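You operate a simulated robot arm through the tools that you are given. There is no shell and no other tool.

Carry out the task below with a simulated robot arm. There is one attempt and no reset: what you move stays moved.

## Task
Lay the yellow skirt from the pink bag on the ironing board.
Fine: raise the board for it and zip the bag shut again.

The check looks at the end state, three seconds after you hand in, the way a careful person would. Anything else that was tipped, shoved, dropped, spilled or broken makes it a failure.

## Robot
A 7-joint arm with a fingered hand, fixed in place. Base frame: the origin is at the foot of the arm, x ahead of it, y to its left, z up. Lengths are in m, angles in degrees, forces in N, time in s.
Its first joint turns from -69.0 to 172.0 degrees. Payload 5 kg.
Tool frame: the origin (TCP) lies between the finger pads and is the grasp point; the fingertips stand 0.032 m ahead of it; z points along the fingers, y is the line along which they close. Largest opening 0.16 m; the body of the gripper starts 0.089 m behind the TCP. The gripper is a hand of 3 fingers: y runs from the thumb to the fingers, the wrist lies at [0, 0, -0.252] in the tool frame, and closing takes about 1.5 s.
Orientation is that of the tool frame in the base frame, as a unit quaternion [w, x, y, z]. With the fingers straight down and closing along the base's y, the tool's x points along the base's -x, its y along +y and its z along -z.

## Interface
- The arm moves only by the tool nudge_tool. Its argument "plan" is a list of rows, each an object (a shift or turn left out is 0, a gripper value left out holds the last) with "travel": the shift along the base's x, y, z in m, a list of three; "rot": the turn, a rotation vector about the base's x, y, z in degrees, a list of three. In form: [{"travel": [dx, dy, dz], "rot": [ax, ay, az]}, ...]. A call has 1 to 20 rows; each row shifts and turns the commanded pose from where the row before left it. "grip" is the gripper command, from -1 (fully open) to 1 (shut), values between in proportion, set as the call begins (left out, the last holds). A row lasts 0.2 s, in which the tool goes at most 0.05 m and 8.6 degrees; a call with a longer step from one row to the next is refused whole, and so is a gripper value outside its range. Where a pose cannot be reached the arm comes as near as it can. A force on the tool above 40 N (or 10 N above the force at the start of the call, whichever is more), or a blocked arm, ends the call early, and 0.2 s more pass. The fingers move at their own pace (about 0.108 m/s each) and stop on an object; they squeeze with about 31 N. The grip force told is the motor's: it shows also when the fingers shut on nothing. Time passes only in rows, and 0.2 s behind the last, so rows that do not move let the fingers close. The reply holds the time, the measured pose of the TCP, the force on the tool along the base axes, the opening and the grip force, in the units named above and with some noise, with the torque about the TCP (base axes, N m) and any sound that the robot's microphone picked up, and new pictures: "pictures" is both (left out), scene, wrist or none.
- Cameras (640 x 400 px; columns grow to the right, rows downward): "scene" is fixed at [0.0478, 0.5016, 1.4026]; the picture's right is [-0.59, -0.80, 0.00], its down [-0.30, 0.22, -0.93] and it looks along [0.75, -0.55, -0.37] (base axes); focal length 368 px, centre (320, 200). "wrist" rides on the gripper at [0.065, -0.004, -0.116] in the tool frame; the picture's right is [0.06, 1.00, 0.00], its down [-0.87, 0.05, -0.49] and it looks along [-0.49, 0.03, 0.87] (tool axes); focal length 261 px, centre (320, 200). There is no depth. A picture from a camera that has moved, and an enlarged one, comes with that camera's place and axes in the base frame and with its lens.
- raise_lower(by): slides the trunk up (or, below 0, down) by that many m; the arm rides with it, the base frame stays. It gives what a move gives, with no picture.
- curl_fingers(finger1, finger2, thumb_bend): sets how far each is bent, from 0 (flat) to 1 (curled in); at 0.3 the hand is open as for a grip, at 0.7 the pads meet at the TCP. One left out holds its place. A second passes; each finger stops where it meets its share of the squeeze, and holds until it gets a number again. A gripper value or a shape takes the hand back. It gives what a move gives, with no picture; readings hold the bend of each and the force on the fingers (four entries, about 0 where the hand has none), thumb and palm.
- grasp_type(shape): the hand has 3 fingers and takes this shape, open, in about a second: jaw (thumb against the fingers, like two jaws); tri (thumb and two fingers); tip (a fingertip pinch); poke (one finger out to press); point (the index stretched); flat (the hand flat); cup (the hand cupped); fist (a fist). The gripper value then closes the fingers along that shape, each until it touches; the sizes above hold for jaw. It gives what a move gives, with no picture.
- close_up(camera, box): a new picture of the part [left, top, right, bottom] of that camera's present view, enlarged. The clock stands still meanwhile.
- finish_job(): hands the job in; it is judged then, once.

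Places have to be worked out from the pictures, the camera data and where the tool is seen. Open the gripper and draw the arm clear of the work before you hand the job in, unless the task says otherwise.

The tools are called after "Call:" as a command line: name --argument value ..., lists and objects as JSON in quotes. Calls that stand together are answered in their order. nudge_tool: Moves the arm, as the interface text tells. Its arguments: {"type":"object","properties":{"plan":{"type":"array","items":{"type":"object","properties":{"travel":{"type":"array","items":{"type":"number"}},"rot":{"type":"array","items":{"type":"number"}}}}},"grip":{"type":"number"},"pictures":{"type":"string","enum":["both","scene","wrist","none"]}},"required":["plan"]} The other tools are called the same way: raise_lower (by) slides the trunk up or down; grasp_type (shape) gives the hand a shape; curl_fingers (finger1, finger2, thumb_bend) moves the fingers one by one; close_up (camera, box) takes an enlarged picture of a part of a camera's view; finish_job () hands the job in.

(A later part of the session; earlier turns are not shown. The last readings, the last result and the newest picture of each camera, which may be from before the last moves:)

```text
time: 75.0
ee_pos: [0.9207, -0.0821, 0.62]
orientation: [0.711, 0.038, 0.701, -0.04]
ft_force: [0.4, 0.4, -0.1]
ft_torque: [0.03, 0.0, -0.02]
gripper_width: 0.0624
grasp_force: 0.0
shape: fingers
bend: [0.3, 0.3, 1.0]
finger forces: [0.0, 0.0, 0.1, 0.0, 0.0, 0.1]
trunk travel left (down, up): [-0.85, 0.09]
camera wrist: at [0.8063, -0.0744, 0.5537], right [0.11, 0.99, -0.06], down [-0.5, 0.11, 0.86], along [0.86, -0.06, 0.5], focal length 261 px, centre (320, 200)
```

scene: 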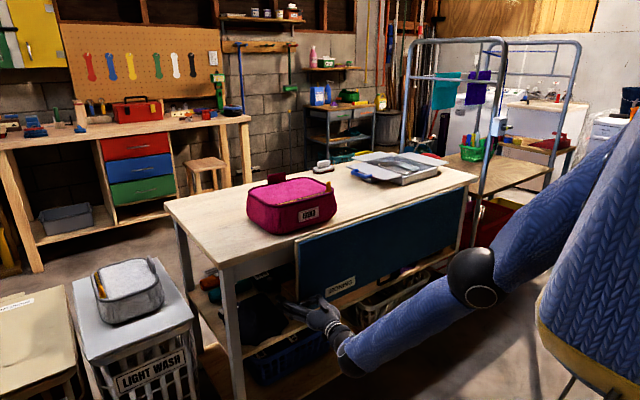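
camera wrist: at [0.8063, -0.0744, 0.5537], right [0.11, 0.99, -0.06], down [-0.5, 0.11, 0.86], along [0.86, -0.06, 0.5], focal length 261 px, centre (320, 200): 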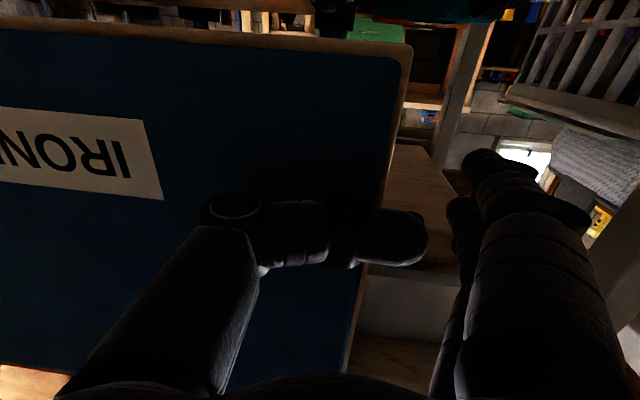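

The grip pose is reachable at this trunk height. I'll make a small forward nudge to touch, then wrap the fingers firmly.

Call:
nudge_tool --plan '[{"travel": [0.005, 0.004, 0]}, {"travel": [0.003, 0.002, 0]}]' --pictures "none"

Call:
curl_fingers --finger1 0.9 --finger2 0.9 --thumb_bend 1.0

Call:
close_up --camera "wrist" --box '[200, 80, 600, 330]'

```text
time: 75.6
ee_pos: [0.9263, -0.0784, 0.6192]
orientation: [0.711, 0.039, 0.7, -0.041]
ft_force: [-30.5, -12.5, 0.0]
ft_torque: [-0.01, 0.03, 0.56]
gripper_width: 0.0656
grasp_force: 15.8
shape: fingers
bend: [0.3, 0.3, 1.0]
finger forces: [0.0, 0.0, 0.0, 0.0, 31.4, 0.0]
trunk travel left (down, up): [-0.85, 0.09]
```

```text
time: 76.6
ee_pos: [0.9273, -0.0767, 0.6199]
orientation: [0.711, 0.037, 0.701, -0.038]
ft_force: [-28.6, 1.5, -12.5]
ft_torque: [-0.25, 0.03, 0.44]
gripper_width: 0.0471
grasp_force: 42.3
shape: fingers
bend: [0.7, 0.7, 0.99]
finger forces: [16.1, 15.6, 0.1, 0.1, 53.6, 0.0]
trunk travel left (down, up): [-0.85, 0.09]
```

```text
1.60 times, centred on (400, 205) of wrist
camera zoom: at [0.8131, -0.0679, 0.5534], right [0.11, 0.99, -0.06], down [-0.5, 0.11, 0.86], along [0.86, -0.06, 0.5], focal length 417 px, centre (192, 192)
```

zoom: 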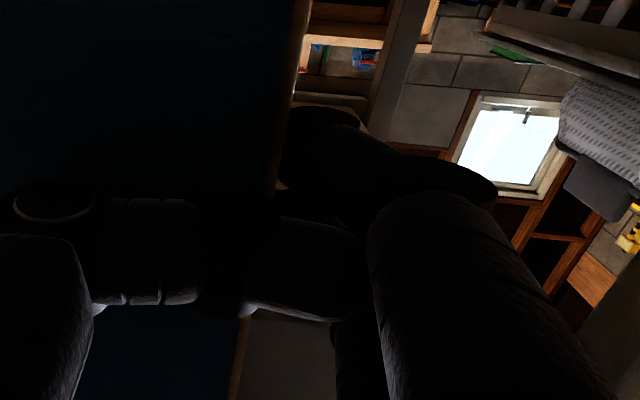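

Now the fingers have wrapped to 0.70 and pinch the board against the thumb. I'll swing the first 20° and check that the grip holds.

Call:
nudge_tool --plan '[{"travel": [-0.003, 0, 0]}, {"travel": [-0.02, 0, 0.001], "rot": [0, 5, 0]}, {"travel": [-0.02, 0, 0.0026], "rot": [0, 5, 0]}, {"travel": [-0.0196, 0, 0.0043], "rot": [0, 5, 0]}, {"travel": [-0.0192, 0, 0.0061], "rot": [0, 5, 0]}]' --pictures "both"

```text
time: 77.1
ee_pos: [0.9248, -0.0805, 0.6223]
orientation: [0.703, 0.048, 0.709, -0.036]
ft_force: [1.0, 14.5, -14.8]
ft_torque: [-0.42, 0.07, -0.37]
gripper_width: 0.0474
grasp_force: 43.0
shape: fingers
bend: [0.69, 0.69, 1.0]
finger forces: [23.9, 23.8, 0.1, 0.1, 38.8, 0.1]
trunk travel left (down, up): [-0.85, 0.09]
stopped in row 2: the force on the tool passed its limit at 50 N (the readings are from after the stop); the commanded pose is now the measured one
camera wrist: at [0.8099, -0.0698, 0.5584], right [0.12, 0.99, -0.05], down [-0.48, 0.1, 0.87], along [0.87, -0.08, 0.48], focal length 261 px, centre (320, 200)
```

scene: 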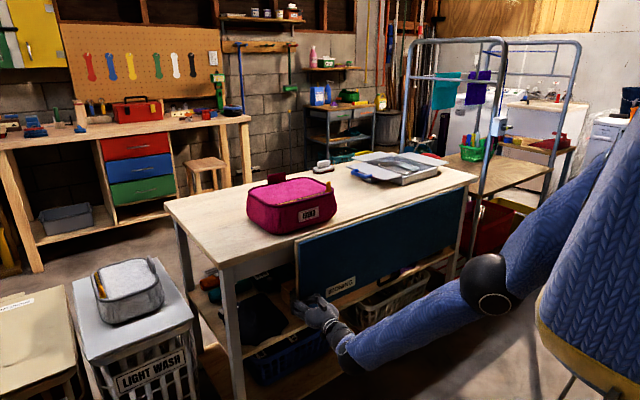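
wrist: 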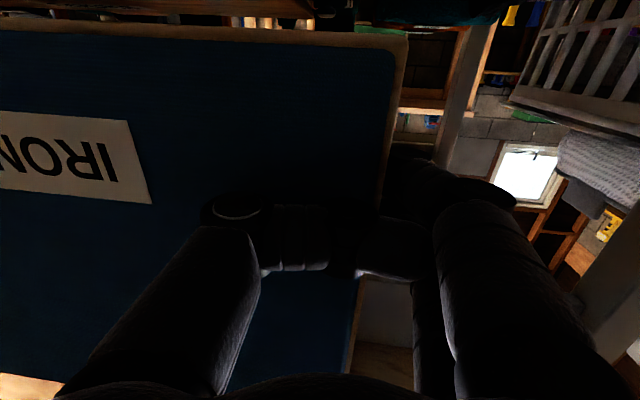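

The transient force tripped the limit. I'll ease the squeeze slightly and start the swing with smaller steps.

Call:
curl_fingers --finger1 0.71 --finger2 0.71

Call:
nudge_tool --plan '[{"travel": [-0.004, 0, 0.0], "rot": [0, 1, 0]}, {"travel": [-0.008, 0, 0.0005], "rot": [0, 2, 0]}, {"travel": [-0.008, 0, 0.0005], "rot": [0, 2, 0]}, {"travel": [-0.01, 0, 0.001], "rot": [0, 2.5, 0]}, {"travel": [-0.01, 0, 0.0015], "rot": [0, 2.5, 0]}]' --pictures "scene"

```text
time: 78.1
ee_pos: [0.9277, -0.0816, 0.623]
orientation: [0.704, 0.049, 0.708, -0.039]
ft_force: [-6.5, 21.4, -20.3]
ft_torque: [-0.55, -0.01, -0.06]
gripper_width: 0.0483
grasp_force: 25.9
shape: fingers
bend: [0.66, 0.66, 1.0]
finger forces: [13.9, 13.9, 0.0, 0.1, 23.7, 0.0]
trunk travel left (down, up): [-0.85, 0.09]
```

```text
time: 79.2
ee_pos: [0.8917, -0.0809, 0.6239]
orientation: [0.651, 0.045, 0.756, -0.041]
ft_force: [-1.1, 14.9, -14.8]
ft_torque: [-0.48, 0.22, -0.16]
gripper_width: 0.0478
grasp_force: 27.1
shape: fingers
bend: [0.65, 0.65, 1.0]
finger forces: [14.1, 16.4, 0.0, 0.0, 23.4, 0.0]
trunk travel left (down, up): [-0.85, 0.09]
stopped in row 5: the force on the tool passed its limit at 41 N (the readings are from after the stop); the commanded pose is now the measured one
```

scene: 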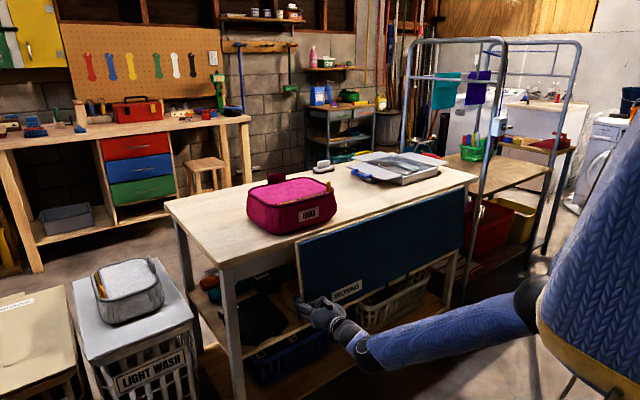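

It swung about 9°, with a residual downward force of 15 N suggesting my arc is slightly high. I'll relax z by 3 mm and keep going in small steps.

Call:
nudge_tool --plan '[{"travel": [0, -0.002, -0.004]}, {"travel": [-0.005, 0, 0.001], "rot": [0, 1.3, 0]}, {"travel": [-0.008, 0, 0.0015], "rot": [0, 2, 0]}, {"travel": [-0.008, 0, 0.0017], "rot": [0, 2, 0]}, {"travel": [-0.008, 0, 0.002], "rot": [0, 2, 0]}, {"travel": [-0.008, 0, 0.0022], "rot": [0, 2, 0]}]' --pictures "scene"

```text
time: 80.6
ee_pos: [0.8563, -0.0825, 0.6295]
orientation: [0.588, 0.042, 0.807, -0.045]
ft_force: [1.2, 30.6, -4.5]
ft_torque: [-0.26, 0.15, -0.11]
gripper_width: 0.048
grasp_force: 22.4
shape: fingers
bend: [0.65, 0.65, 1.0]
finger forces: [13.9, 16.3, 0.0, 0.0, 14.7, 0.1]
trunk travel left (down, up): [-0.85, 0.09]
```

scene: 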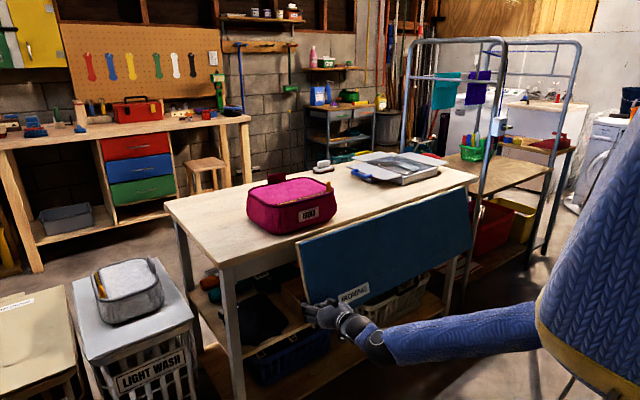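

The board follows and is now at about 18° with good arc agreement. I'll ease y by 4 mm and continue in 3° steps.

Call:
nudge_tool --plan '[{"travel": [0, 0.004, 0]}, {"travel": [-0.0113, 0, 0.004], "rot": [0, 3, 0]}, {"travel": [-0.0111, 0, 0.0046], "rot": [0, 3, 0]}, {"travel": [-0.0109, 0, 0.0052], "rot": [0, 3, 0]}, {"travel": [-0.0106, 0, 0.0057], "rot": [0, 3, 0]}]' --pictures "none"

```text
time: 81.8
ee_pos: [0.8118, -0.0819, 0.6472]
orientation: [0.499, 0.036, 0.864, -0.049]
ft_force: [-5.5, 14.4, -21.5]
ft_torque: [-0.73, 0.1, -0.01]
gripper_width: 0.0475
grasp_force: 25.7
shape: fingers
bend: [0.65, 0.65, 1.0]
finger forces: [14.5, 16.8, 0.0, 0.1, 20.1, 0.0]
trunk travel left (down, up): [-0.85, 0.09]
```

At 30° the residual force is along the board, pushing my hand away from the hinge, so the arc radius is slightly short. I'll let the hand out 3 mm and continue.

Call:
nudge_tool --plan '[{"travel": [-0.0015, 0.0, -0.003]}, {"travel": [-0.0103, 0, 0.006], "rot": [0, 3, 0]}, {"travel": [-0.01, 0, 0.0065], "rot": [0, 3, 0]}, {"travel": [-0.0097, 0, 0.007], "rot": [0, 3, 0]}, {"travel": [-0.0094, 0, 0.0075], "rot": [0, 3, 0]}]' --pictures "none"

```text
time: 83.0
ee_pos: [0.7716, -0.0813, 0.6737]
orientation: [0.409, 0.033, 0.911, -0.054]
ft_force: [-2.8, 12.2, -14.4]
ft_torque: [-0.56, 0.28, 0.03]
gripper_width: 0.0471
grasp_force: 27.1
shape: fingers
bend: [0.65, 0.65, 1.0]
finger forces: [14.9, 17.6, 0.0, 0.0, 21.1, 0.1]
trunk travel left (down, up): [-0.85, 0.09]
```

At about 42° the forces are moderate. I'll continue the arc.

Call:
nudge_tool --plan '[{"travel": [-0.0095, 0, 0.0075], "rot": [0, 3, 0]}, {"travel": [-0.0087, 0, 0.0083], "rot": [0, 3, 0]}, {"travel": [-0.0083, 0, 0.0087], "rot": [0, 3, 0]}, {"travel": [-0.0078, 0, 0.0092], "rot": [0, 3, 0]}, {"travel": [-0.0074, 0, 0.0095], "rot": [0, 3, 0]}, {"travel": [-0.0068, 0, 0.0099], "rot": [0, 3, 0]}]' --pictures "scene"

```text
time: 84.4
ee_pos: [0.7233, -0.0802, 0.7263]
orientation: [0.261, 0.023, 0.963, -0.057]
ft_force: [0.4, 11.4, -13.2]
ft_torque: [-0.54, 0.39, 0.06]
gripper_width: 0.0467
grasp_force: 26.8
shape: fingers
bend: [0.65, 0.64, 1.0]
finger forces: [14.7, 18.7, 0.0, 0.0, 20.0, 0.0]
trunk travel left (down, up): [-0.85, 0.09]
```

scene: 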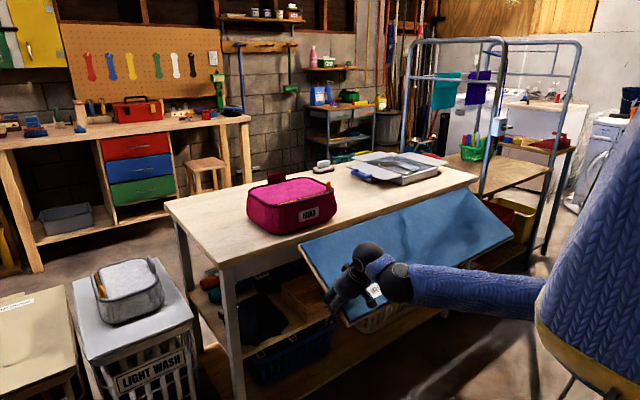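

The board is at about 60° and still firmly held. I'll continue to 75°.

Call:
nudge_tool --plan '[{"travel": [-0.0063, 0, 0.0103], "rot": [0, 3, 0]}, {"travel": [-0.0057, 0, 0.0106], "rot": [0, 3, 0]}, {"travel": [-0.0052, 0, 0.0109], "rot": [0, 3, 0]}, {"travel": [-0.0046, 0, 0.0111], "rot": [0, 3, 0]}, {"travel": [-0.004, 0, 0.0113], "rot": [0, 3, 0]}]' --pictures "scene"

```text
time: 85.6
ee_pos: [0.6984, -0.0802, 0.7805]
orientation: [0.134, 0.016, 0.989, -0.06]
ft_force: [-0.4, 11.4, -9.8]
ft_torque: [-0.48, 0.38, 0.04]
gripper_width: 0.0467
grasp_force: 26.9
shape: fingers
bend: [0.65, 0.64, 1.0]
finger forces: [13.8, 19.1, 0.0, 0.0, 20.6, 0.0]
trunk travel left (down, up): [-0.85, 0.09]
```

scene: 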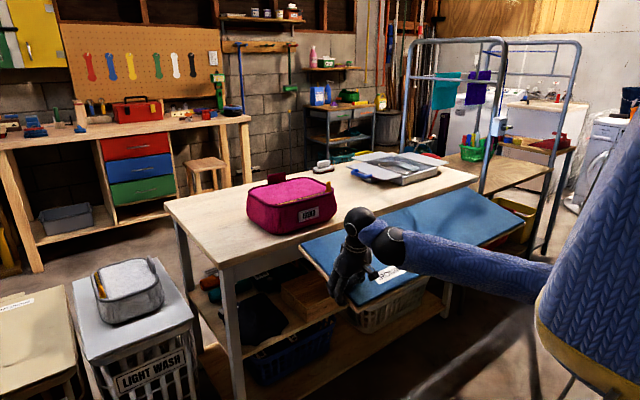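

At about 75° the board is nearly level. I'll continue toward 90°, listening for a latch.

Call:
nudge_tool --plan '[{"travel": [-0.0034, 0, 0.0115], "rot": [0, 3, 0]}, {"travel": [-0.0028, 0, 0.0116], "rot": [0, 3, 0]}, {"travel": [-0.0023, 0, 0.0118], "rot": [0, 3, 0]}, {"travel": [-0.0016, 0, 0.0119], "rot": [0, 3, 0]}]' --pictures "both"

```text
time: 86.6
ee_pos: [0.6887, -0.0791, 0.8279]
orientation: [0.031, 0.01, 0.998, -0.061]
ft_force: [11.7, 11.4, 7.2]
ft_torque: [0.0, 0.32, -0.19]
gripper_width: 0.0474
grasp_force: 27.4
shape: fingers
bend: [0.66, 0.64, 1.0]
finger forces: [10.9, 15.7, 0.0, 0.0, 28.8, 0.1]
trunk travel left (down, up): [-0.85, 0.09]
camera wrist: at [0.6169, -0.0696, 0.9402], right [-0.04, 0.99, -0.12], down [0.84, 0.1, 0.53], along [0.54, -0.08, -0.84], focal length 261 px, centre (320, 200)
```

scene: 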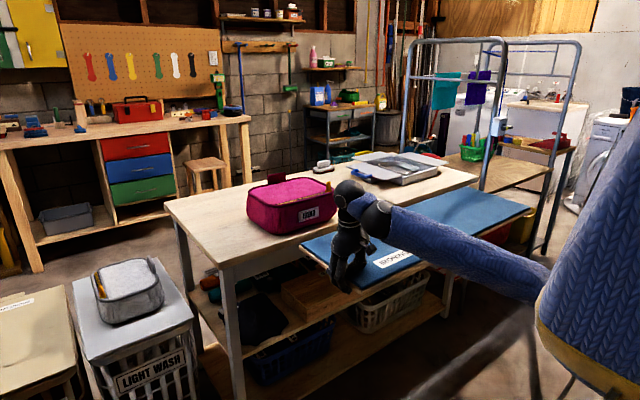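
wrist: 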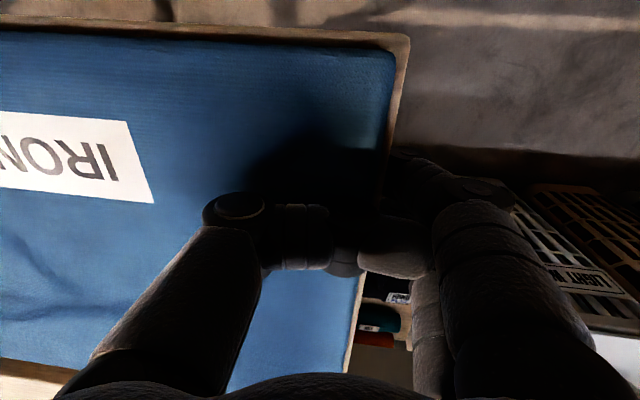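

At about 86° the load changed sign, with the board now pushing up slightly. I'll bring it the last few degrees to level, carefully.

Call:
nudge_tool --plan '[{"travel": [0.001, 0, 0.006], "rot": [0, 1.5, 0]}, {"travel": [0.0, 0, 0.006], "rot": [0, 1.5, 0]}, {"travel": [0.0, 0, 0.003], "rot": [0, 0.7, 0]}]' --pictures "both"

Call:
close_up --camera "scene" --box '[290, 170, 550, 330]'

```text
time: 87.3
ee_pos: [0.6885, -0.08, 0.8323]
orientation: [0.001, 0.007, 0.998, -0.061]
ft_force: [16.0, 17.6, -25.9]
ft_torque: [-0.76, -0.16, -0.43]
gripper_width: 0.0468
grasp_force: 23.3
shape: fingers
bend: [0.64, 0.63, 1.0]
finger forces: [18.2, 18.4, 0.1, 0.0, 9.7, 0.0]
out of reach, approached as far as the arm can: row 3
trunk travel left (down, up): [-0.85, 0.09]
stopped in row 3: the force on the tool passed its limit at 42 N (the readings are from after the stop); the commanded pose is now the measured one
camera wrist: at [0.6229, -0.0695, 0.9486], right [-0.05, 0.99, -0.12], down [0.87, 0.1, 0.48], along [0.49, -0.08, -0.87], focal length 261 px, centre (320, 200)
```

scene: 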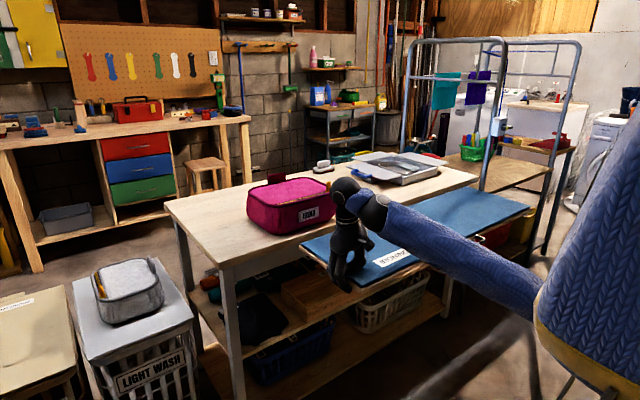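
wrist: 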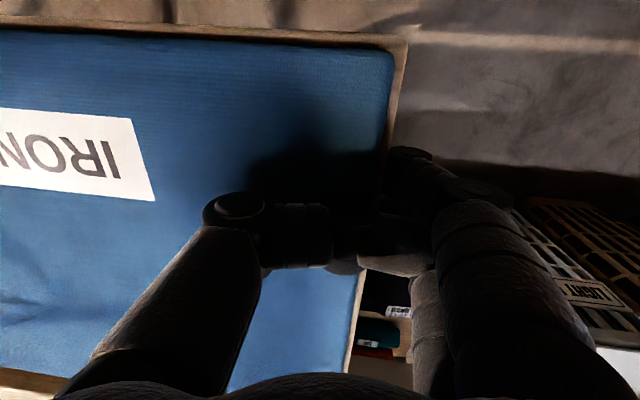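

```text
2.46 times, centred on (420, 250) of scene
camera zoom: at [0.0478, 0.5016, 1.4026], right [-0.59, -0.8, 0.0], down [-0.3, 0.22, -0.93], along [0.75, -0.55, -0.37], focal length 906 px, centre (74, 77)
```

zoom: 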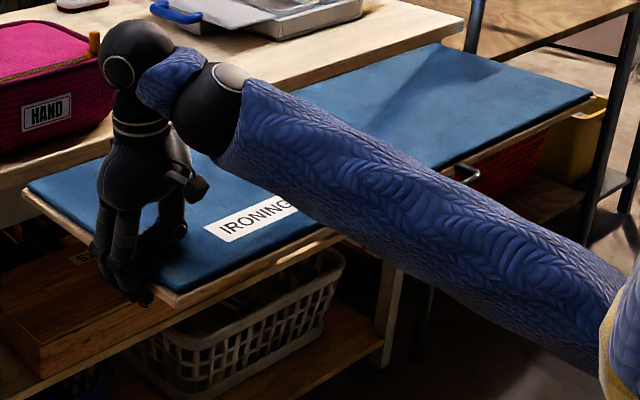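

The board is level and hit its upper stop with -26 N. To see whether it's latched, I'll lower the hand a few millimetres and check whether the board resists.

Call:
nudge_tool --plan '[{"travel": [0, 0, -0.003]}, {"travel": [0, 0, 0]}]' --pictures "none"

Call:
nudge_tool --plan '[{"travel": [0, 0, -0.004]}, {"travel": [0, 0, 0]}]' --pictures "none"

Call:
nudge_tool --plan '[{"travel": [0, 0, -0.003]}, {"travel": [0, 0, 0]}]' --pictures "none"

```text
time: 88.0
ee_pos: [0.6895, -0.0806, 0.8332]
orientation: [0.002, 0.007, 0.998, -0.062]
ft_force: [15.1, 15.2, -7.9]
ft_torque: [-0.31, -0.04, -0.41]
gripper_width: 0.0472
grasp_force: 25.1
shape: fingers
bend: [0.64, 0.63, 1.0]
finger forces: [15.1, 15.7, 0.0, 0.0, 18.9, 0.1]
trunk travel left (down, up): [-0.85, 0.09]
```

```text
time: 88.5
ee_pos: [0.6891, -0.0808, 0.8302]
orientation: [0.003, 0.007, 0.998, -0.061]
ft_force: [26.0, 14.5, 10.0]
ft_torque: [0.11, -0.08, -0.59]
gripper_width: 0.0472
grasp_force: 27.3
shape: fingers
bend: [0.65, 0.65, 1.0]
finger forces: [14.3, 13.4, 0.0, 0.0, 27.9, 0.1]
trunk travel left (down, up): [-0.85, 0.09]
```

```text
time: 89.2
ee_pos: [0.6884, -0.0803, 0.8245]
orientation: [0.002, 0.008, 0.998, -0.062]
ft_force: [29.5, 15.8, 9.7]
ft_torque: [0.11, -0.15, -0.75]
gripper_width: 0.0479
grasp_force: 27.4
shape: fingers
bend: [0.65, 0.65, 1.0]
finger forces: [14.6, 12.4, 0.1, 0.1, 27.8, 0.0]
trunk travel left (down, up): [-0.85, 0.09]
```

The board resists both up and down, so its hinge or stay seems to hold it. I'll bring it back to level, relieve the x force, then open the fingers and see whether it stays.

Call:
nudge_tool --plan '[{"travel": [0.003, 0, 0.003]}, {"travel": [0.002, 0, 0.003]}, {"travel": [0.0, 0, 0.003]}, {"travel": [0, 0, 0]}]' --pictures "none"

Call:
curl_fingers --finger1 0.55 --finger2 0.55

Call:
close_up --camera "scene" --box '[290, 170, 550, 330]'

```text
time: 90.2
ee_pos: [0.6891, -0.0796, 0.8318]
orientation: [0.0, 0.006, 0.998, -0.062]
ft_force: [-24.9, 19.0, -18.0]
ft_torque: [-0.54, 0.2, 0.7]
gripper_width: 0.047
grasp_force: 24.1
shape: fingers
bend: [0.65, 0.64, 1.0]
finger forces: [17.0, 17.7, 0.0, 0.0, 12.9, 0.0]
trunk travel left (down, up): [-0.85, 0.09]
```

```text
time: 91.2
ee_pos: [0.6929, -0.0818, 0.8346]
orientation: [0.002, 0.008, 0.998, -0.062]
ft_force: [1.0, -1.1, 5.6]
ft_torque: [0.08, 0.03, -0.05]
gripper_width: 0.0455
grasp_force: 3.2
shape: fingers
bend: [0.55, 0.55, 1.0]
finger forces: [0.0, 0.0, 0.0, 0.1, 5.6, 0.0]
trunk travel left (down, up): [-0.85, 0.09]
```

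```text
2.46 times, centred on (420, 250) of scene
camera zoom: at [0.0478, 0.5016, 1.4026], right [-0.59, -0.8, 0.0], down [-0.3, 0.22, -0.93], along [0.75, -0.55, -0.37], focal length 906 px, centre (74, 77)
```

zoom: 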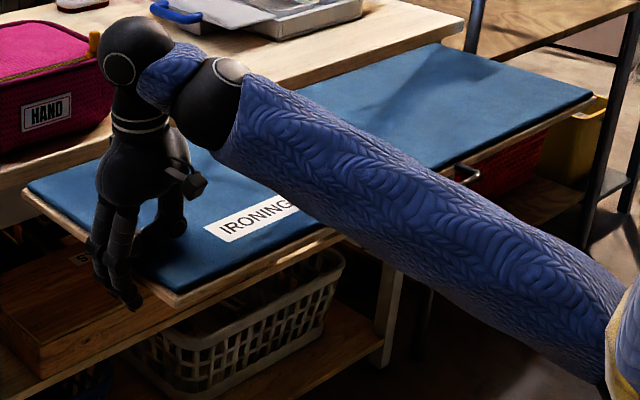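

The board stays level with the fingers off it. I'll open the fingers fully clear of the edge and lift straight up.

Call:
curl_fingers --finger1 0.2 --finger2 0.2

Call:
nudge_tool --plan '[{"travel": [0, 0.005, 0.01]}, {"travel": [0, 0.01, 0.015]}]' --pictures "none"

Call:
raise_lower --by 0.09

Call:
nudge_tool --plan '[{"travel": [0, 0.0, 0.0]}]' --pictures "both"

```text
time: 92.2
ee_pos: [0.6916, -0.0824, 0.8361]
orientation: [0.002, 0.007, 0.998, -0.062]
ft_force: [2.7, -1.6, 7.3]
ft_torque: [0.12, 0.05, -0.06]
gripper_width: 0.0696
grasp_force: 3.6
shape: fingers
bend: [0.2, 0.2, 1.0]
finger forces: [0.0, 0.0, 0.0, 0.0, 7.9, 0.0]
trunk travel left (down, up): [-0.85, 0.09]
```

```text
time: 92.8
ee_pos: [0.6886, -0.0792, 0.8377]
orientation: [0.002, 0.007, 0.998, -0.061]
ft_force: [-0.7, -0.2, 0.0]
ft_torque: [-0.04, -0.01, -0.03]
gripper_width: 0.0692
grasp_force: 0.1
shape: fingers
bend: [0.2, 0.2, 1.0]
finger forces: [0.0, 0.1, 0.0, 0.1, 0.1, 0.0]
out of reach, approached as far as the arm can: row 1, 2
trunk travel left (down, up): [-0.85, 0.09]
```

```text
time: 94.0
ee_pos: [0.6897, -0.0782, 0.9281]
orientation: [0.004, 0.007, 0.998, -0.062]
ft_force: [0.1, 1.0, -0.2]
ft_torque: [-0.01, 0.0, -0.01]
gripper_width: 0.069
grasp_force: 0.2
shape: fingers
bend: [0.2, 0.2, 1.0]
finger forces: [0.0, 0.0, 0.1, 0.0, 0.1, 0.0]
trunk travel left (down, up): [-0.94, 0.0]
```

```text
time: 94.4
ee_pos: [0.6902, -0.0793, 0.9269]
orientation: [0.003, 0.007, 0.998, -0.061]
ft_force: [-0.5, 0.0, 0.0]
ft_torque: [-0.01, -0.01, 0.04]
gripper_width: 0.0692
grasp_force: 0.0
shape: fingers
bend: [0.2, 0.2, 1.0]
finger forces: [0.0, 0.0, 0.0, 0.0, 0.0, 0.0]
trunk travel left (down, up): [-0.94, 0.0]
camera wrist: at [0.6235, -0.0685, 1.043], right [-0.05, 0.99, -0.12], down [0.87, 0.1, 0.49], along [0.5, -0.08, -0.86], focal length 261 px, centre (320, 200)
```

scene: 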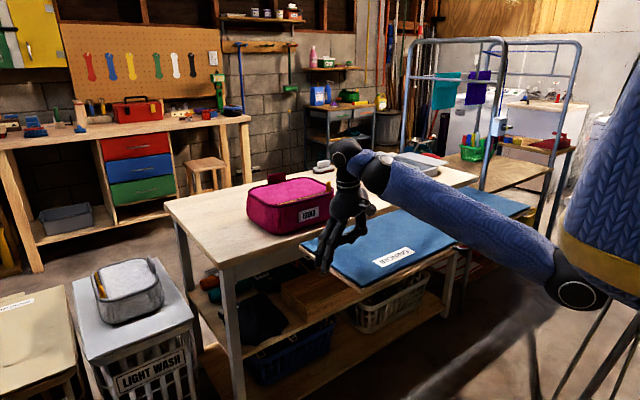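
wrist: 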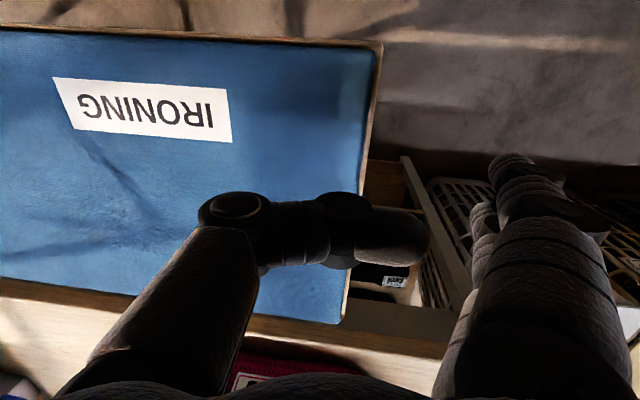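

The board is up and stays by itself. Next is the bag's zip, so I'll take a fingertip-pinch shape and pitch the hand up as it rises to face the bag.

Call:
grasp_type --shape "tip"

Call:
nudge_tool --plan '[{"travel": [0, 0, 0.015], "rot": [0, -5, 0]}, {"travel": [0, 0, 0.02], "rot": [0, -5, 0]}, {"travel": [0, 0, 0.025], "rot": [0, -5, 0]}, {"travel": [0, -0.01, 0.025], "rot": [0, -5, 0]}, {"travel": [0, -0.01, 0.025], "rot": [0, -5, 0]}, {"travel": [0, -0.02, 0.025], "rot": [0, -5, 0]}, {"travel": [0, -0.02, 0.025], "rot": [0, -5, 0]}, {"travel": [0, -0.02, 0.02], "rot": [0, -5, 0]}]' --pictures "both"

```text
time: 95.3
ee_pos: [0.6904, -0.0791, 0.9277]
orientation: [0.003, 0.007, 0.998, -0.061]
ft_force: [0.6, 0.4, 0.5]
ft_torque: [0.0, 0.01, -0.01]
gripper_width: 0.1598
grasp_force: 0.0
shape: tip
bend: [0.3, 0.3, 0.3]
finger forces: [0.0, 0.1, 0.1, 0.0, 0.0, 0.0]
trunk travel left (down, up): [-0.94, 0.0]
```

```text
time: 97.1
ee_pos: [0.6884, -0.1611, 1.1078]
orientation: [0.345, 0.028, 0.937, -0.055]
ft_force: [0.6, 0.6, 0.5]
ft_torque: [0.01, 0.01, 0.06]
gripper_width: 0.1601
grasp_force: 0.0
shape: tip
bend: [0.3, 0.3, 0.3]
finger forces: [0.1, 0.0, 0.1, 0.0, 0.1, 0.0]
trunk travel left (down, up): [-0.94, 0.0]
camera wrist: at [0.5644, -0.1502, 1.154], right [0.04, 0.99, -0.12], down [0.35, 0.1, 0.93], along [0.94, -0.08, -0.34], focal length 261 px, centre (320, 200)
```

scene: 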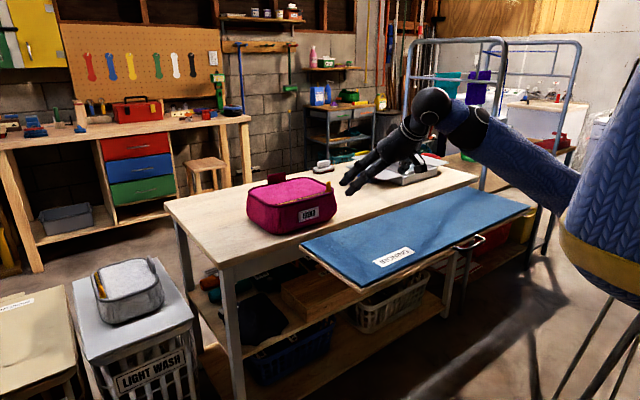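
wrist: 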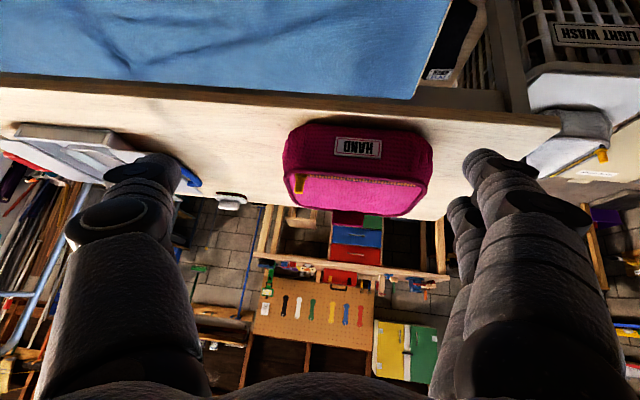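

The board is level and the bag and its slider are in clear view. I'll zoom in to locate the slider accurately.

Call:
close_up --camera "wrist" --box '[260, 100, 460, 240]'

Call:
close_up --camera "scene" --box '[230, 160, 350, 240]'

```text
2.86 times, centred on (360, 170) of wrist
camera zoom: at [0.5644, -0.1502, 1.154], right [0.04, 0.99, -0.12], down [0.35, 0.1, 0.93], along [0.94, -0.08, -0.34], focal length 745 px, centre (206, 286)
```

zoom: 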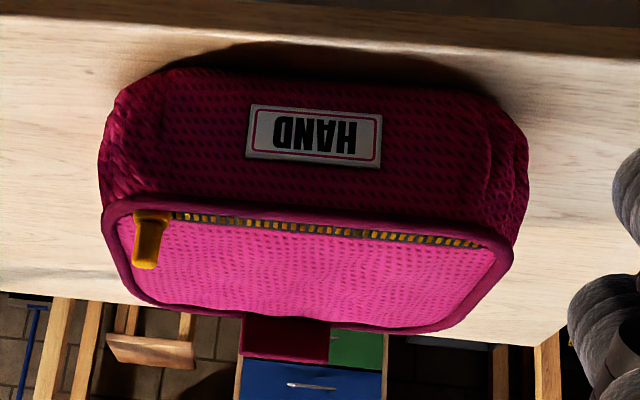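

```text
5.00 times, centred on (290, 200) of scene
camera zoom: at [0.0478, 0.5016, 1.4026], right [-0.59, -0.8, 0.0], down [-0.3, 0.22, -0.93], along [0.75, -0.55, -0.37], focal length 1840 px, centre (470, 200)
```

zoom: 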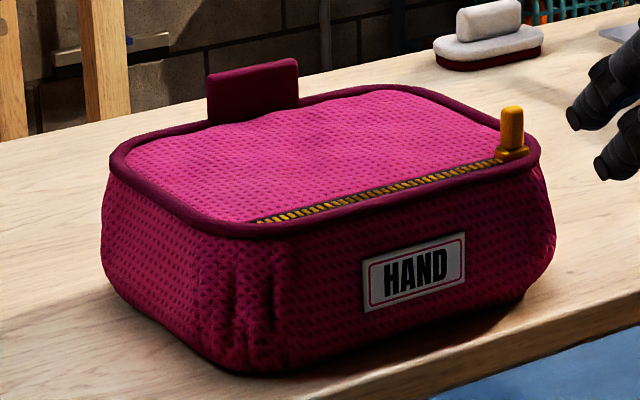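

The slider's pull tab is near x≈0.98, y≈-0.222, z 0.966–0.998. I'll close the tip pinch in free space to see where the fingertips meet.

Call:
nudge_tool --plan '[{}, {}, {}, {}, {}, {}, {}, {}]' --grip 0.9 --pictures "both"

Call:
close_up --camera "scene" --box '[320, 70, 500, 210]'

```text
time: 98.9
ee_pos: [0.6892, -0.1593, 1.108]
orientation: [0.344, 0.028, 0.937, -0.056]
ft_force: [-0.3, -0.1, 0.5]
ft_torque: [-0.01, 0.0, 0.0]
gripper_width: 0.0082
grasp_force: 0.1
shape: tip
bend: [0.71, 0.71, 0.7]
finger forces: [0.1, 0.0, 0.1, 0.0, 0.0, 0.0]
trunk travel left (down, up): [-0.94, 0.0]
camera wrist: at [0.5649, -0.1491, 1.1538], right [0.04, 0.99, -0.12], down [0.35, 0.1, 0.93], along [0.94, -0.08, -0.34], focal length 261 px, centre (320, 200)
```

scene: 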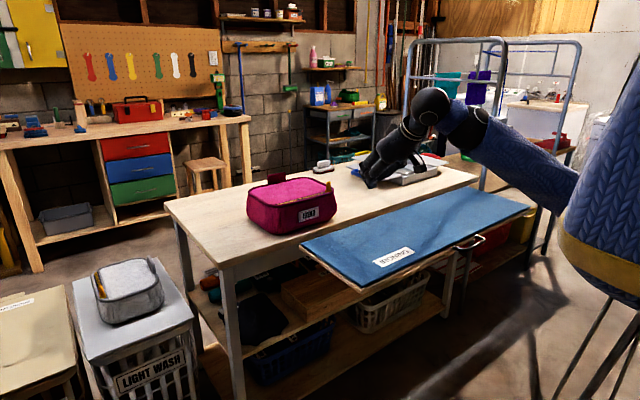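
wrist: 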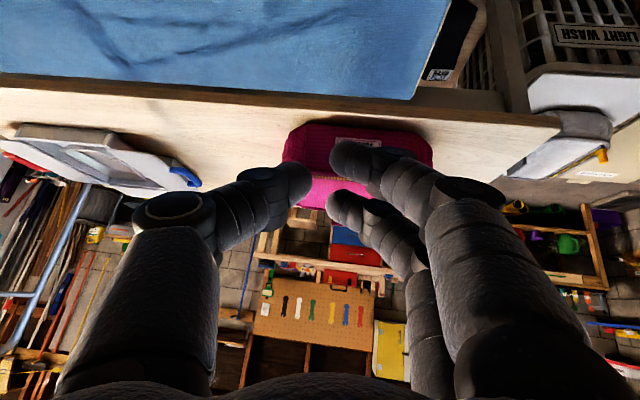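

```text
2.86 times, centred on (410, 140) of scene
camera zoom: at [0.0478, 0.5016, 1.4026], right [-0.59, -0.8, 0.0], down [-0.3, 0.22, -0.93], along [0.75, -0.55, -0.37], focal length 1052 px, centre (63, 371)
```

zoom: 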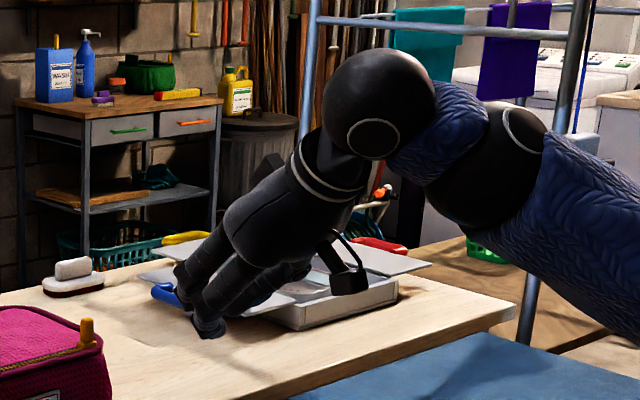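

The two fingers straddle the thumb line, so I'll offset the hand about 1 cm so that thumb and one finger overlap on the tab. Opening to about 5 cm, I'll move to a standoff in front of and above the slider.

Call:
nudge_tool --plan '[{"travel": [0.03, -0.01, 0.0], "rot": [1, 0, 1]}, {"travel": [0.04, -0.01, 0.0], "rot": [1, 0, 1]}, {"travel": [0.04, -0.01, 0.0], "rot": [1, 0, 1]}, {"travel": [0.04, -0.01, -0.01], "rot": [1, 0, 1]}, {"travel": [0.04, -0.01, -0.01], "rot": [1, 0, 1]}, {"travel": [0.03, -0.01, -0.01]}]' --grip 0.4 --pictures "both"

Call:
close_up --camera "scene" --box '[270, 110, 430, 230]'

```text
time: 100.3
ee_pos: [0.9111, -0.2211, 1.0775]
orientation: [0.344, 0.001, 0.939, 0.002]
ft_force: [0.4, -0.3, -0.2]
ft_torque: [0.02, -0.03, 0.04]
gripper_width: 0.0477
grasp_force: 0.1
shape: tip
bend: [0.73, 0.73, 0.7]
finger forces: [0.0, 0.1, 0.1, 0.0, 0.0, 0.1]
trunk travel left (down, up): [-0.94, 0.0]
camera wrist: at [0.7862, -0.225, 1.1231], right [-0.05, 1.0, -0.04], down [0.34, 0.05, 0.94], along [0.94, 0.03, -0.35], focal length 261 px, centre (320, 200)
```

scene: 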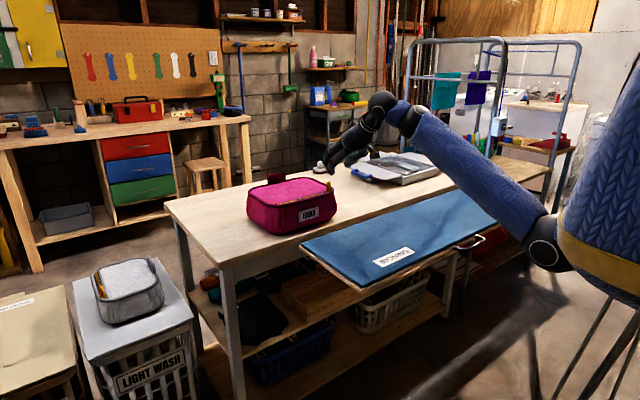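
wrist: 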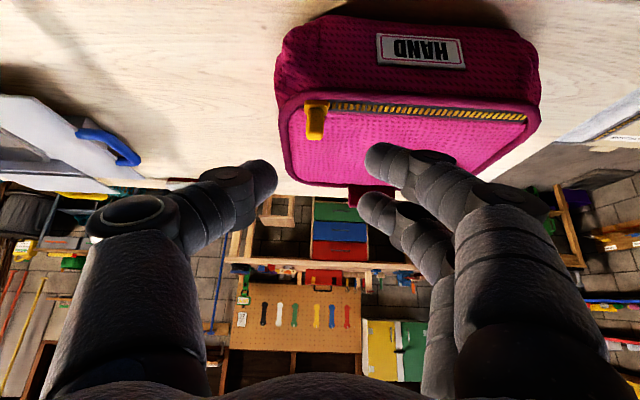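

```text
3.33 times, centred on (350, 170) of scene
camera zoom: at [0.0478, 0.5016, 1.4026], right [-0.59, -0.8, 0.0], down [-0.3, 0.22, -0.93], along [0.75, -0.55, -0.37], focal length 1227 px, centre (220, 300)
```

zoom: 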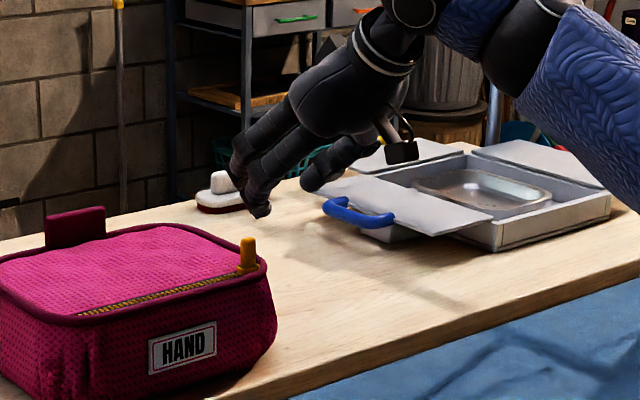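

The pull tab is centred between thumb and fingers in y, at x≈0.973. I'll descend diagonally toward it, stopping just short to check.

Call:
nudge_tool --plan '[{"travel": [0.014, -0.001, -0.017]}, {"travel": [0.014, -0.001, -0.017]}, {"travel": [0.014, 0, -0.017]}, {"travel": [0.01, 0, -0.012]}]' --pictures "wrist"

Call:
close_up --camera "scene" --box '[290, 140, 390, 220]'

Call:
close_up --camera "wrist" --box '[220, 60, 440, 220]'

```text
time: 101.3
ee_pos: [0.9635, -0.222, 1.0147]
orientation: [0.344, 0.001, 0.939, 0.002]
ft_force: [-0.1, -1.2, 0.0]
ft_torque: [0.01, 0.03, 0.01]
gripper_width: 0.0476
grasp_force: 0.1
shape: tip
bend: [0.73, 0.73, 0.7]
finger forces: [0.1, 0.0, 0.0, 0.1, 0.1, 0.0]
trunk travel left (down, up): [-0.94, 0.0]
camera wrist: at [0.8381, -0.226, 1.061], right [-0.04, 1.0, -0.04], down [0.34, 0.05, 0.94], along [0.94, 0.03, -0.35], focal length 261 px, centre (320, 200)
```

wrist: 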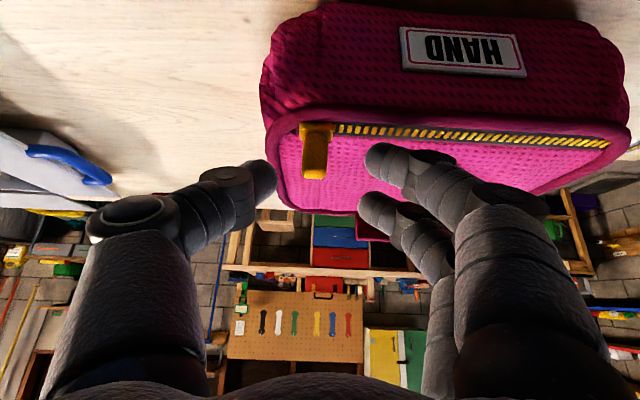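

```text
5.00 times, centred on (340, 180) of scene
camera zoom: at [0.0478, 0.5016, 1.4026], right [-0.59, -0.8, 0.0], down [-0.3, 0.22, -0.93], along [0.75, -0.55, -0.37], focal length 1840 px, centre (220, 300)
```

zoom: 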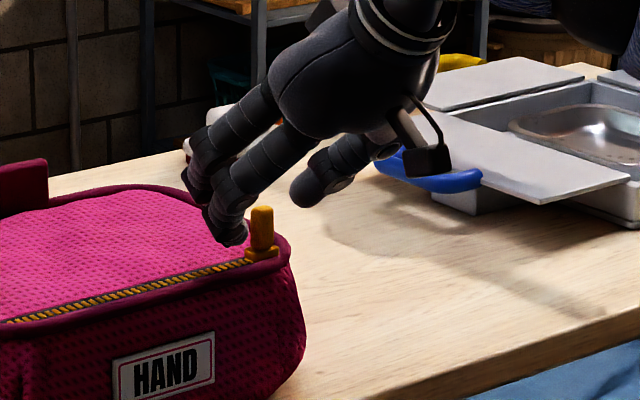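

```text
2.50 times, centred on (330, 140) of wrist
camera zoom: at [0.8381, -0.226, 1.061], right [-0.04, 1.0, -0.04], down [0.34, 0.05, 0.94], along [0.94, 0.03, -0.35], focal length 652 px, centre (295, 350)
```

zoom: 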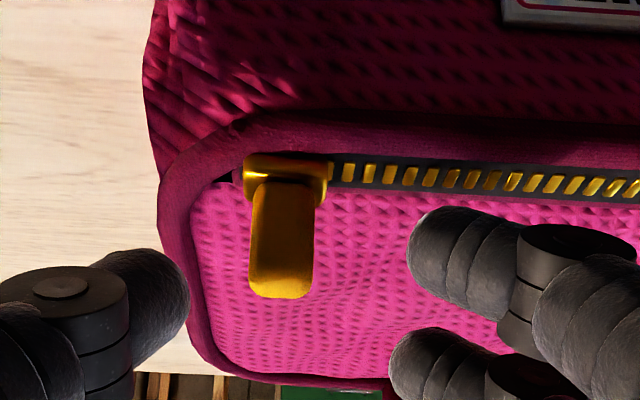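

The tab sits between the thumb and the nearer finger. I'll move the last few millimetres in and close gently.

Call:
nudge_tool --plan '[{"travel": [0.007, -0.003, -0.008]}]' --pictures "none"

Call:
nudge_tool --plan '[{}, {}, {}]' --grip 0.75 --pictures "none"

Call:
close_up --camera "wrist" --box '[220, 60, 440, 220]'

Call:
close_up --camera "scene" --box '[290, 140, 390, 220]'

```text
time: 101.7
ee_pos: [0.9692, -0.2247, 1.0068]
orientation: [0.344, 0.002, 0.939, 0.001]
ft_force: [0.2, -0.2, 0.3]
ft_torque: [0.01, 0.02, 0.0]
gripper_width: 0.0474
grasp_force: 0.1
shape: tip
bend: [0.73, 0.73, 0.7]
finger forces: [0.0, 0.1, 0.0, 0.0, 0.0, 0.1]
trunk travel left (down, up): [-0.94, 0.0]
```

```text
time: 102.5
ee_pos: [0.9694, -0.224, 1.0074]
orientation: [0.344, 0.001, 0.939, 0.001]
ft_force: [-0.6, 0.4, 0.7]
ft_torque: [-0.02, 0.02, 0.01]
gripper_width: 0.0206
grasp_force: 0.0
shape: tip
bend: [0.72, 0.72, 0.7]
finger forces: [0.0, 0.0, 0.0, 0.1, 0.0, 0.1]
trunk travel left (down, up): [-0.94, 0.0]
```

```text
2.50 times, centred on (330, 140) of wrist
camera zoom: at [0.8443, -0.2282, 1.0537], right [-0.04, 1.0, -0.04], down [0.34, 0.05, 0.94], along [0.94, 0.03, -0.35], focal length 652 px, centre (295, 350)
```

zoom: 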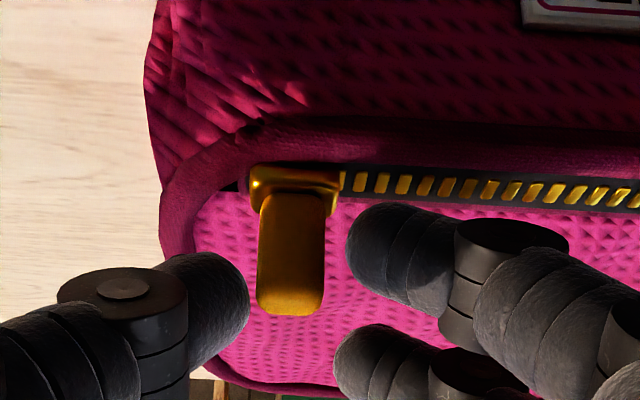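

```text
5.00 times, centred on (340, 180) of scene
camera zoom: at [0.0478, 0.5016, 1.4026], right [-0.59, -0.8, 0.0], down [-0.3, 0.22, -0.93], along [0.75, -0.55, -0.37], focal length 1840 px, centre (220, 300)
```

zoom: 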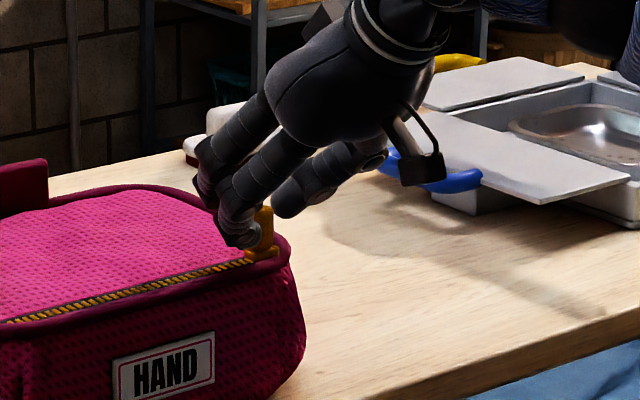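

The thumb and near finger flank the tab. I'll close until they grip it.

Call:
nudge_tool --plan '[{"travel": [0, 0, -0.003]}, {}, {}, {}]' --grip 1.0 --pictures "none"

Call:
close_up --camera "wrist" --box '[220, 60, 440, 220]'

Call:
close_up --camera "scene" --box '[290, 140, 390, 220]'

```text
time: 103.5
ee_pos: [0.9684, -0.2239, 1.0046]
orientation: [0.345, 0.001, 0.939, 0.001]
ft_force: [3.7, -0.1, 7.3]
ft_torque: [0.29, -0.06, 0.03]
gripper_width: 0.0034
grasp_force: 31.5
shape: tip
bend: [0.71, 0.71, 0.7]
finger forces: [16.5, 0.0, 0.0, 0.0, 24.1, 0.0]
trunk travel left (down, up): [-0.94, 0.0]
```

```text
2.50 times, centred on (330, 140) of wrist
camera zoom: at [0.844, -0.2283, 1.0512], right [-0.04, 1.0, -0.04], down [0.34, 0.05, 0.94], along [0.94, 0.03, -0.35], focal length 652 px, centre (295, 350)
```

zoom: 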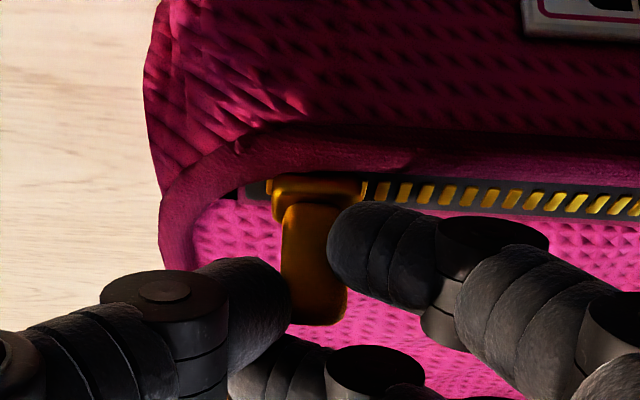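

```text
5.00 times, centred on (340, 180) of scene
camera zoom: at [0.0478, 0.5016, 1.4026], right [-0.59, -0.8, 0.0], down [-0.3, 0.22, -0.93], along [0.75, -0.55, -0.37], focal length 1840 px, centre (220, 300)
```

zoom: 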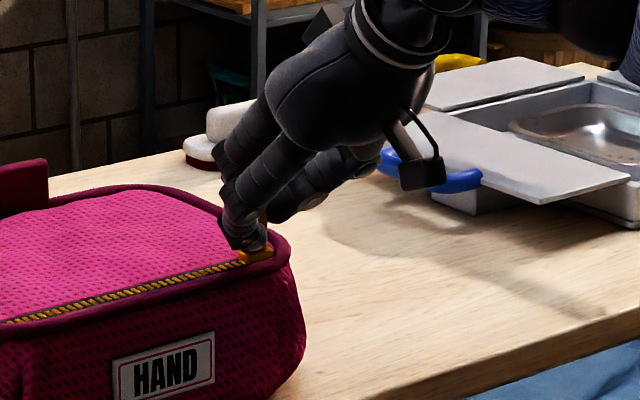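

The tab is gripped with 16 N on the finger and 24 N on the thumb. I'll pull the slider toward +y in small steps and watch for bag movement.

Call:
nudge_tool --plan '[{"travel": [0, 0.008, 0]}, {"travel": [0, 0.01, 0]}, {"travel": [0, 0.01, 0]}, {"travel": [0, 0.01, 0]}]' --pictures "both"

Call:
close_up --camera "scene" --box '[220, 140, 380, 250]'

```text
time: 104.5
ee_pos: [0.9677, -0.1866, 1.0044]
orientation: [0.346, 0.002, 0.938, 0.001]
ft_force: [3.0, -0.1, 12.6]
ft_torque: [0.33, -0.07, 0.01]
gripper_width: 0.0036
grasp_force: 30.7
shape: tip
bend: [0.71, 0.71, 0.7]
finger forces: [15.8, 0.0, 0.0, 0.1, 24.3, 0.0]
trunk travel left (down, up): [-0.94, 0.0]
camera wrist: at [0.8431, -0.1908, 1.0509], right [-0.04, 1.0, -0.04], down [0.34, 0.05, 0.94], along [0.94, 0.03, -0.35], focal length 261 px, centre (320, 200)
```

scene: 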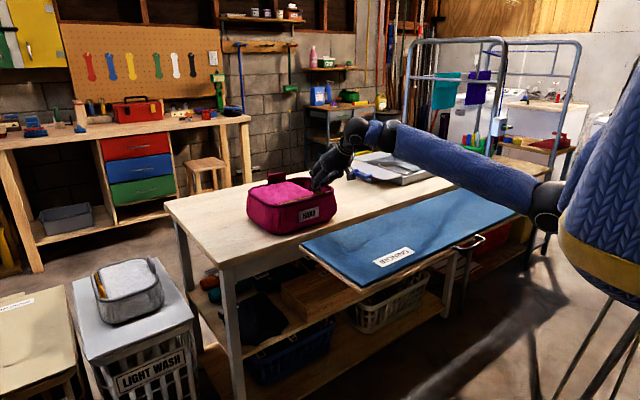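
wrist: 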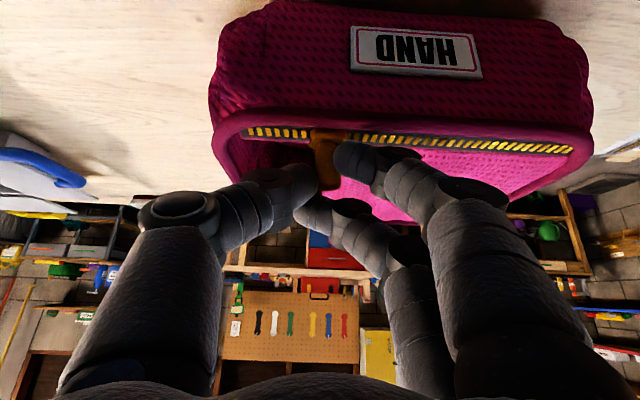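

```text
3.64 times, centred on (300, 195) of scene
camera zoom: at [0.0478, 0.5016, 1.4026], right [-0.59, -0.8, 0.0], down [-0.3, 0.22, -0.93], along [0.75, -0.55, -0.37], focal length 1338 px, centre (393, 218)
```

zoom: 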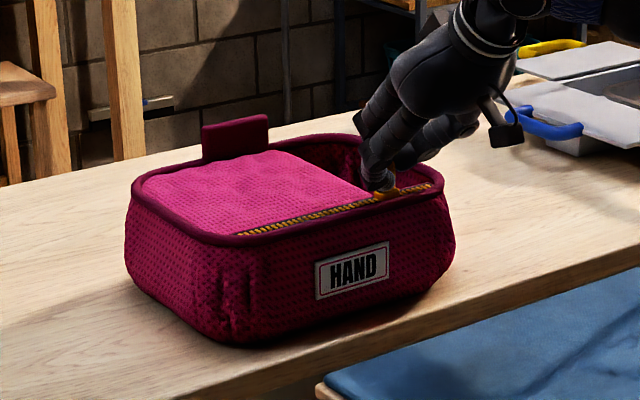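

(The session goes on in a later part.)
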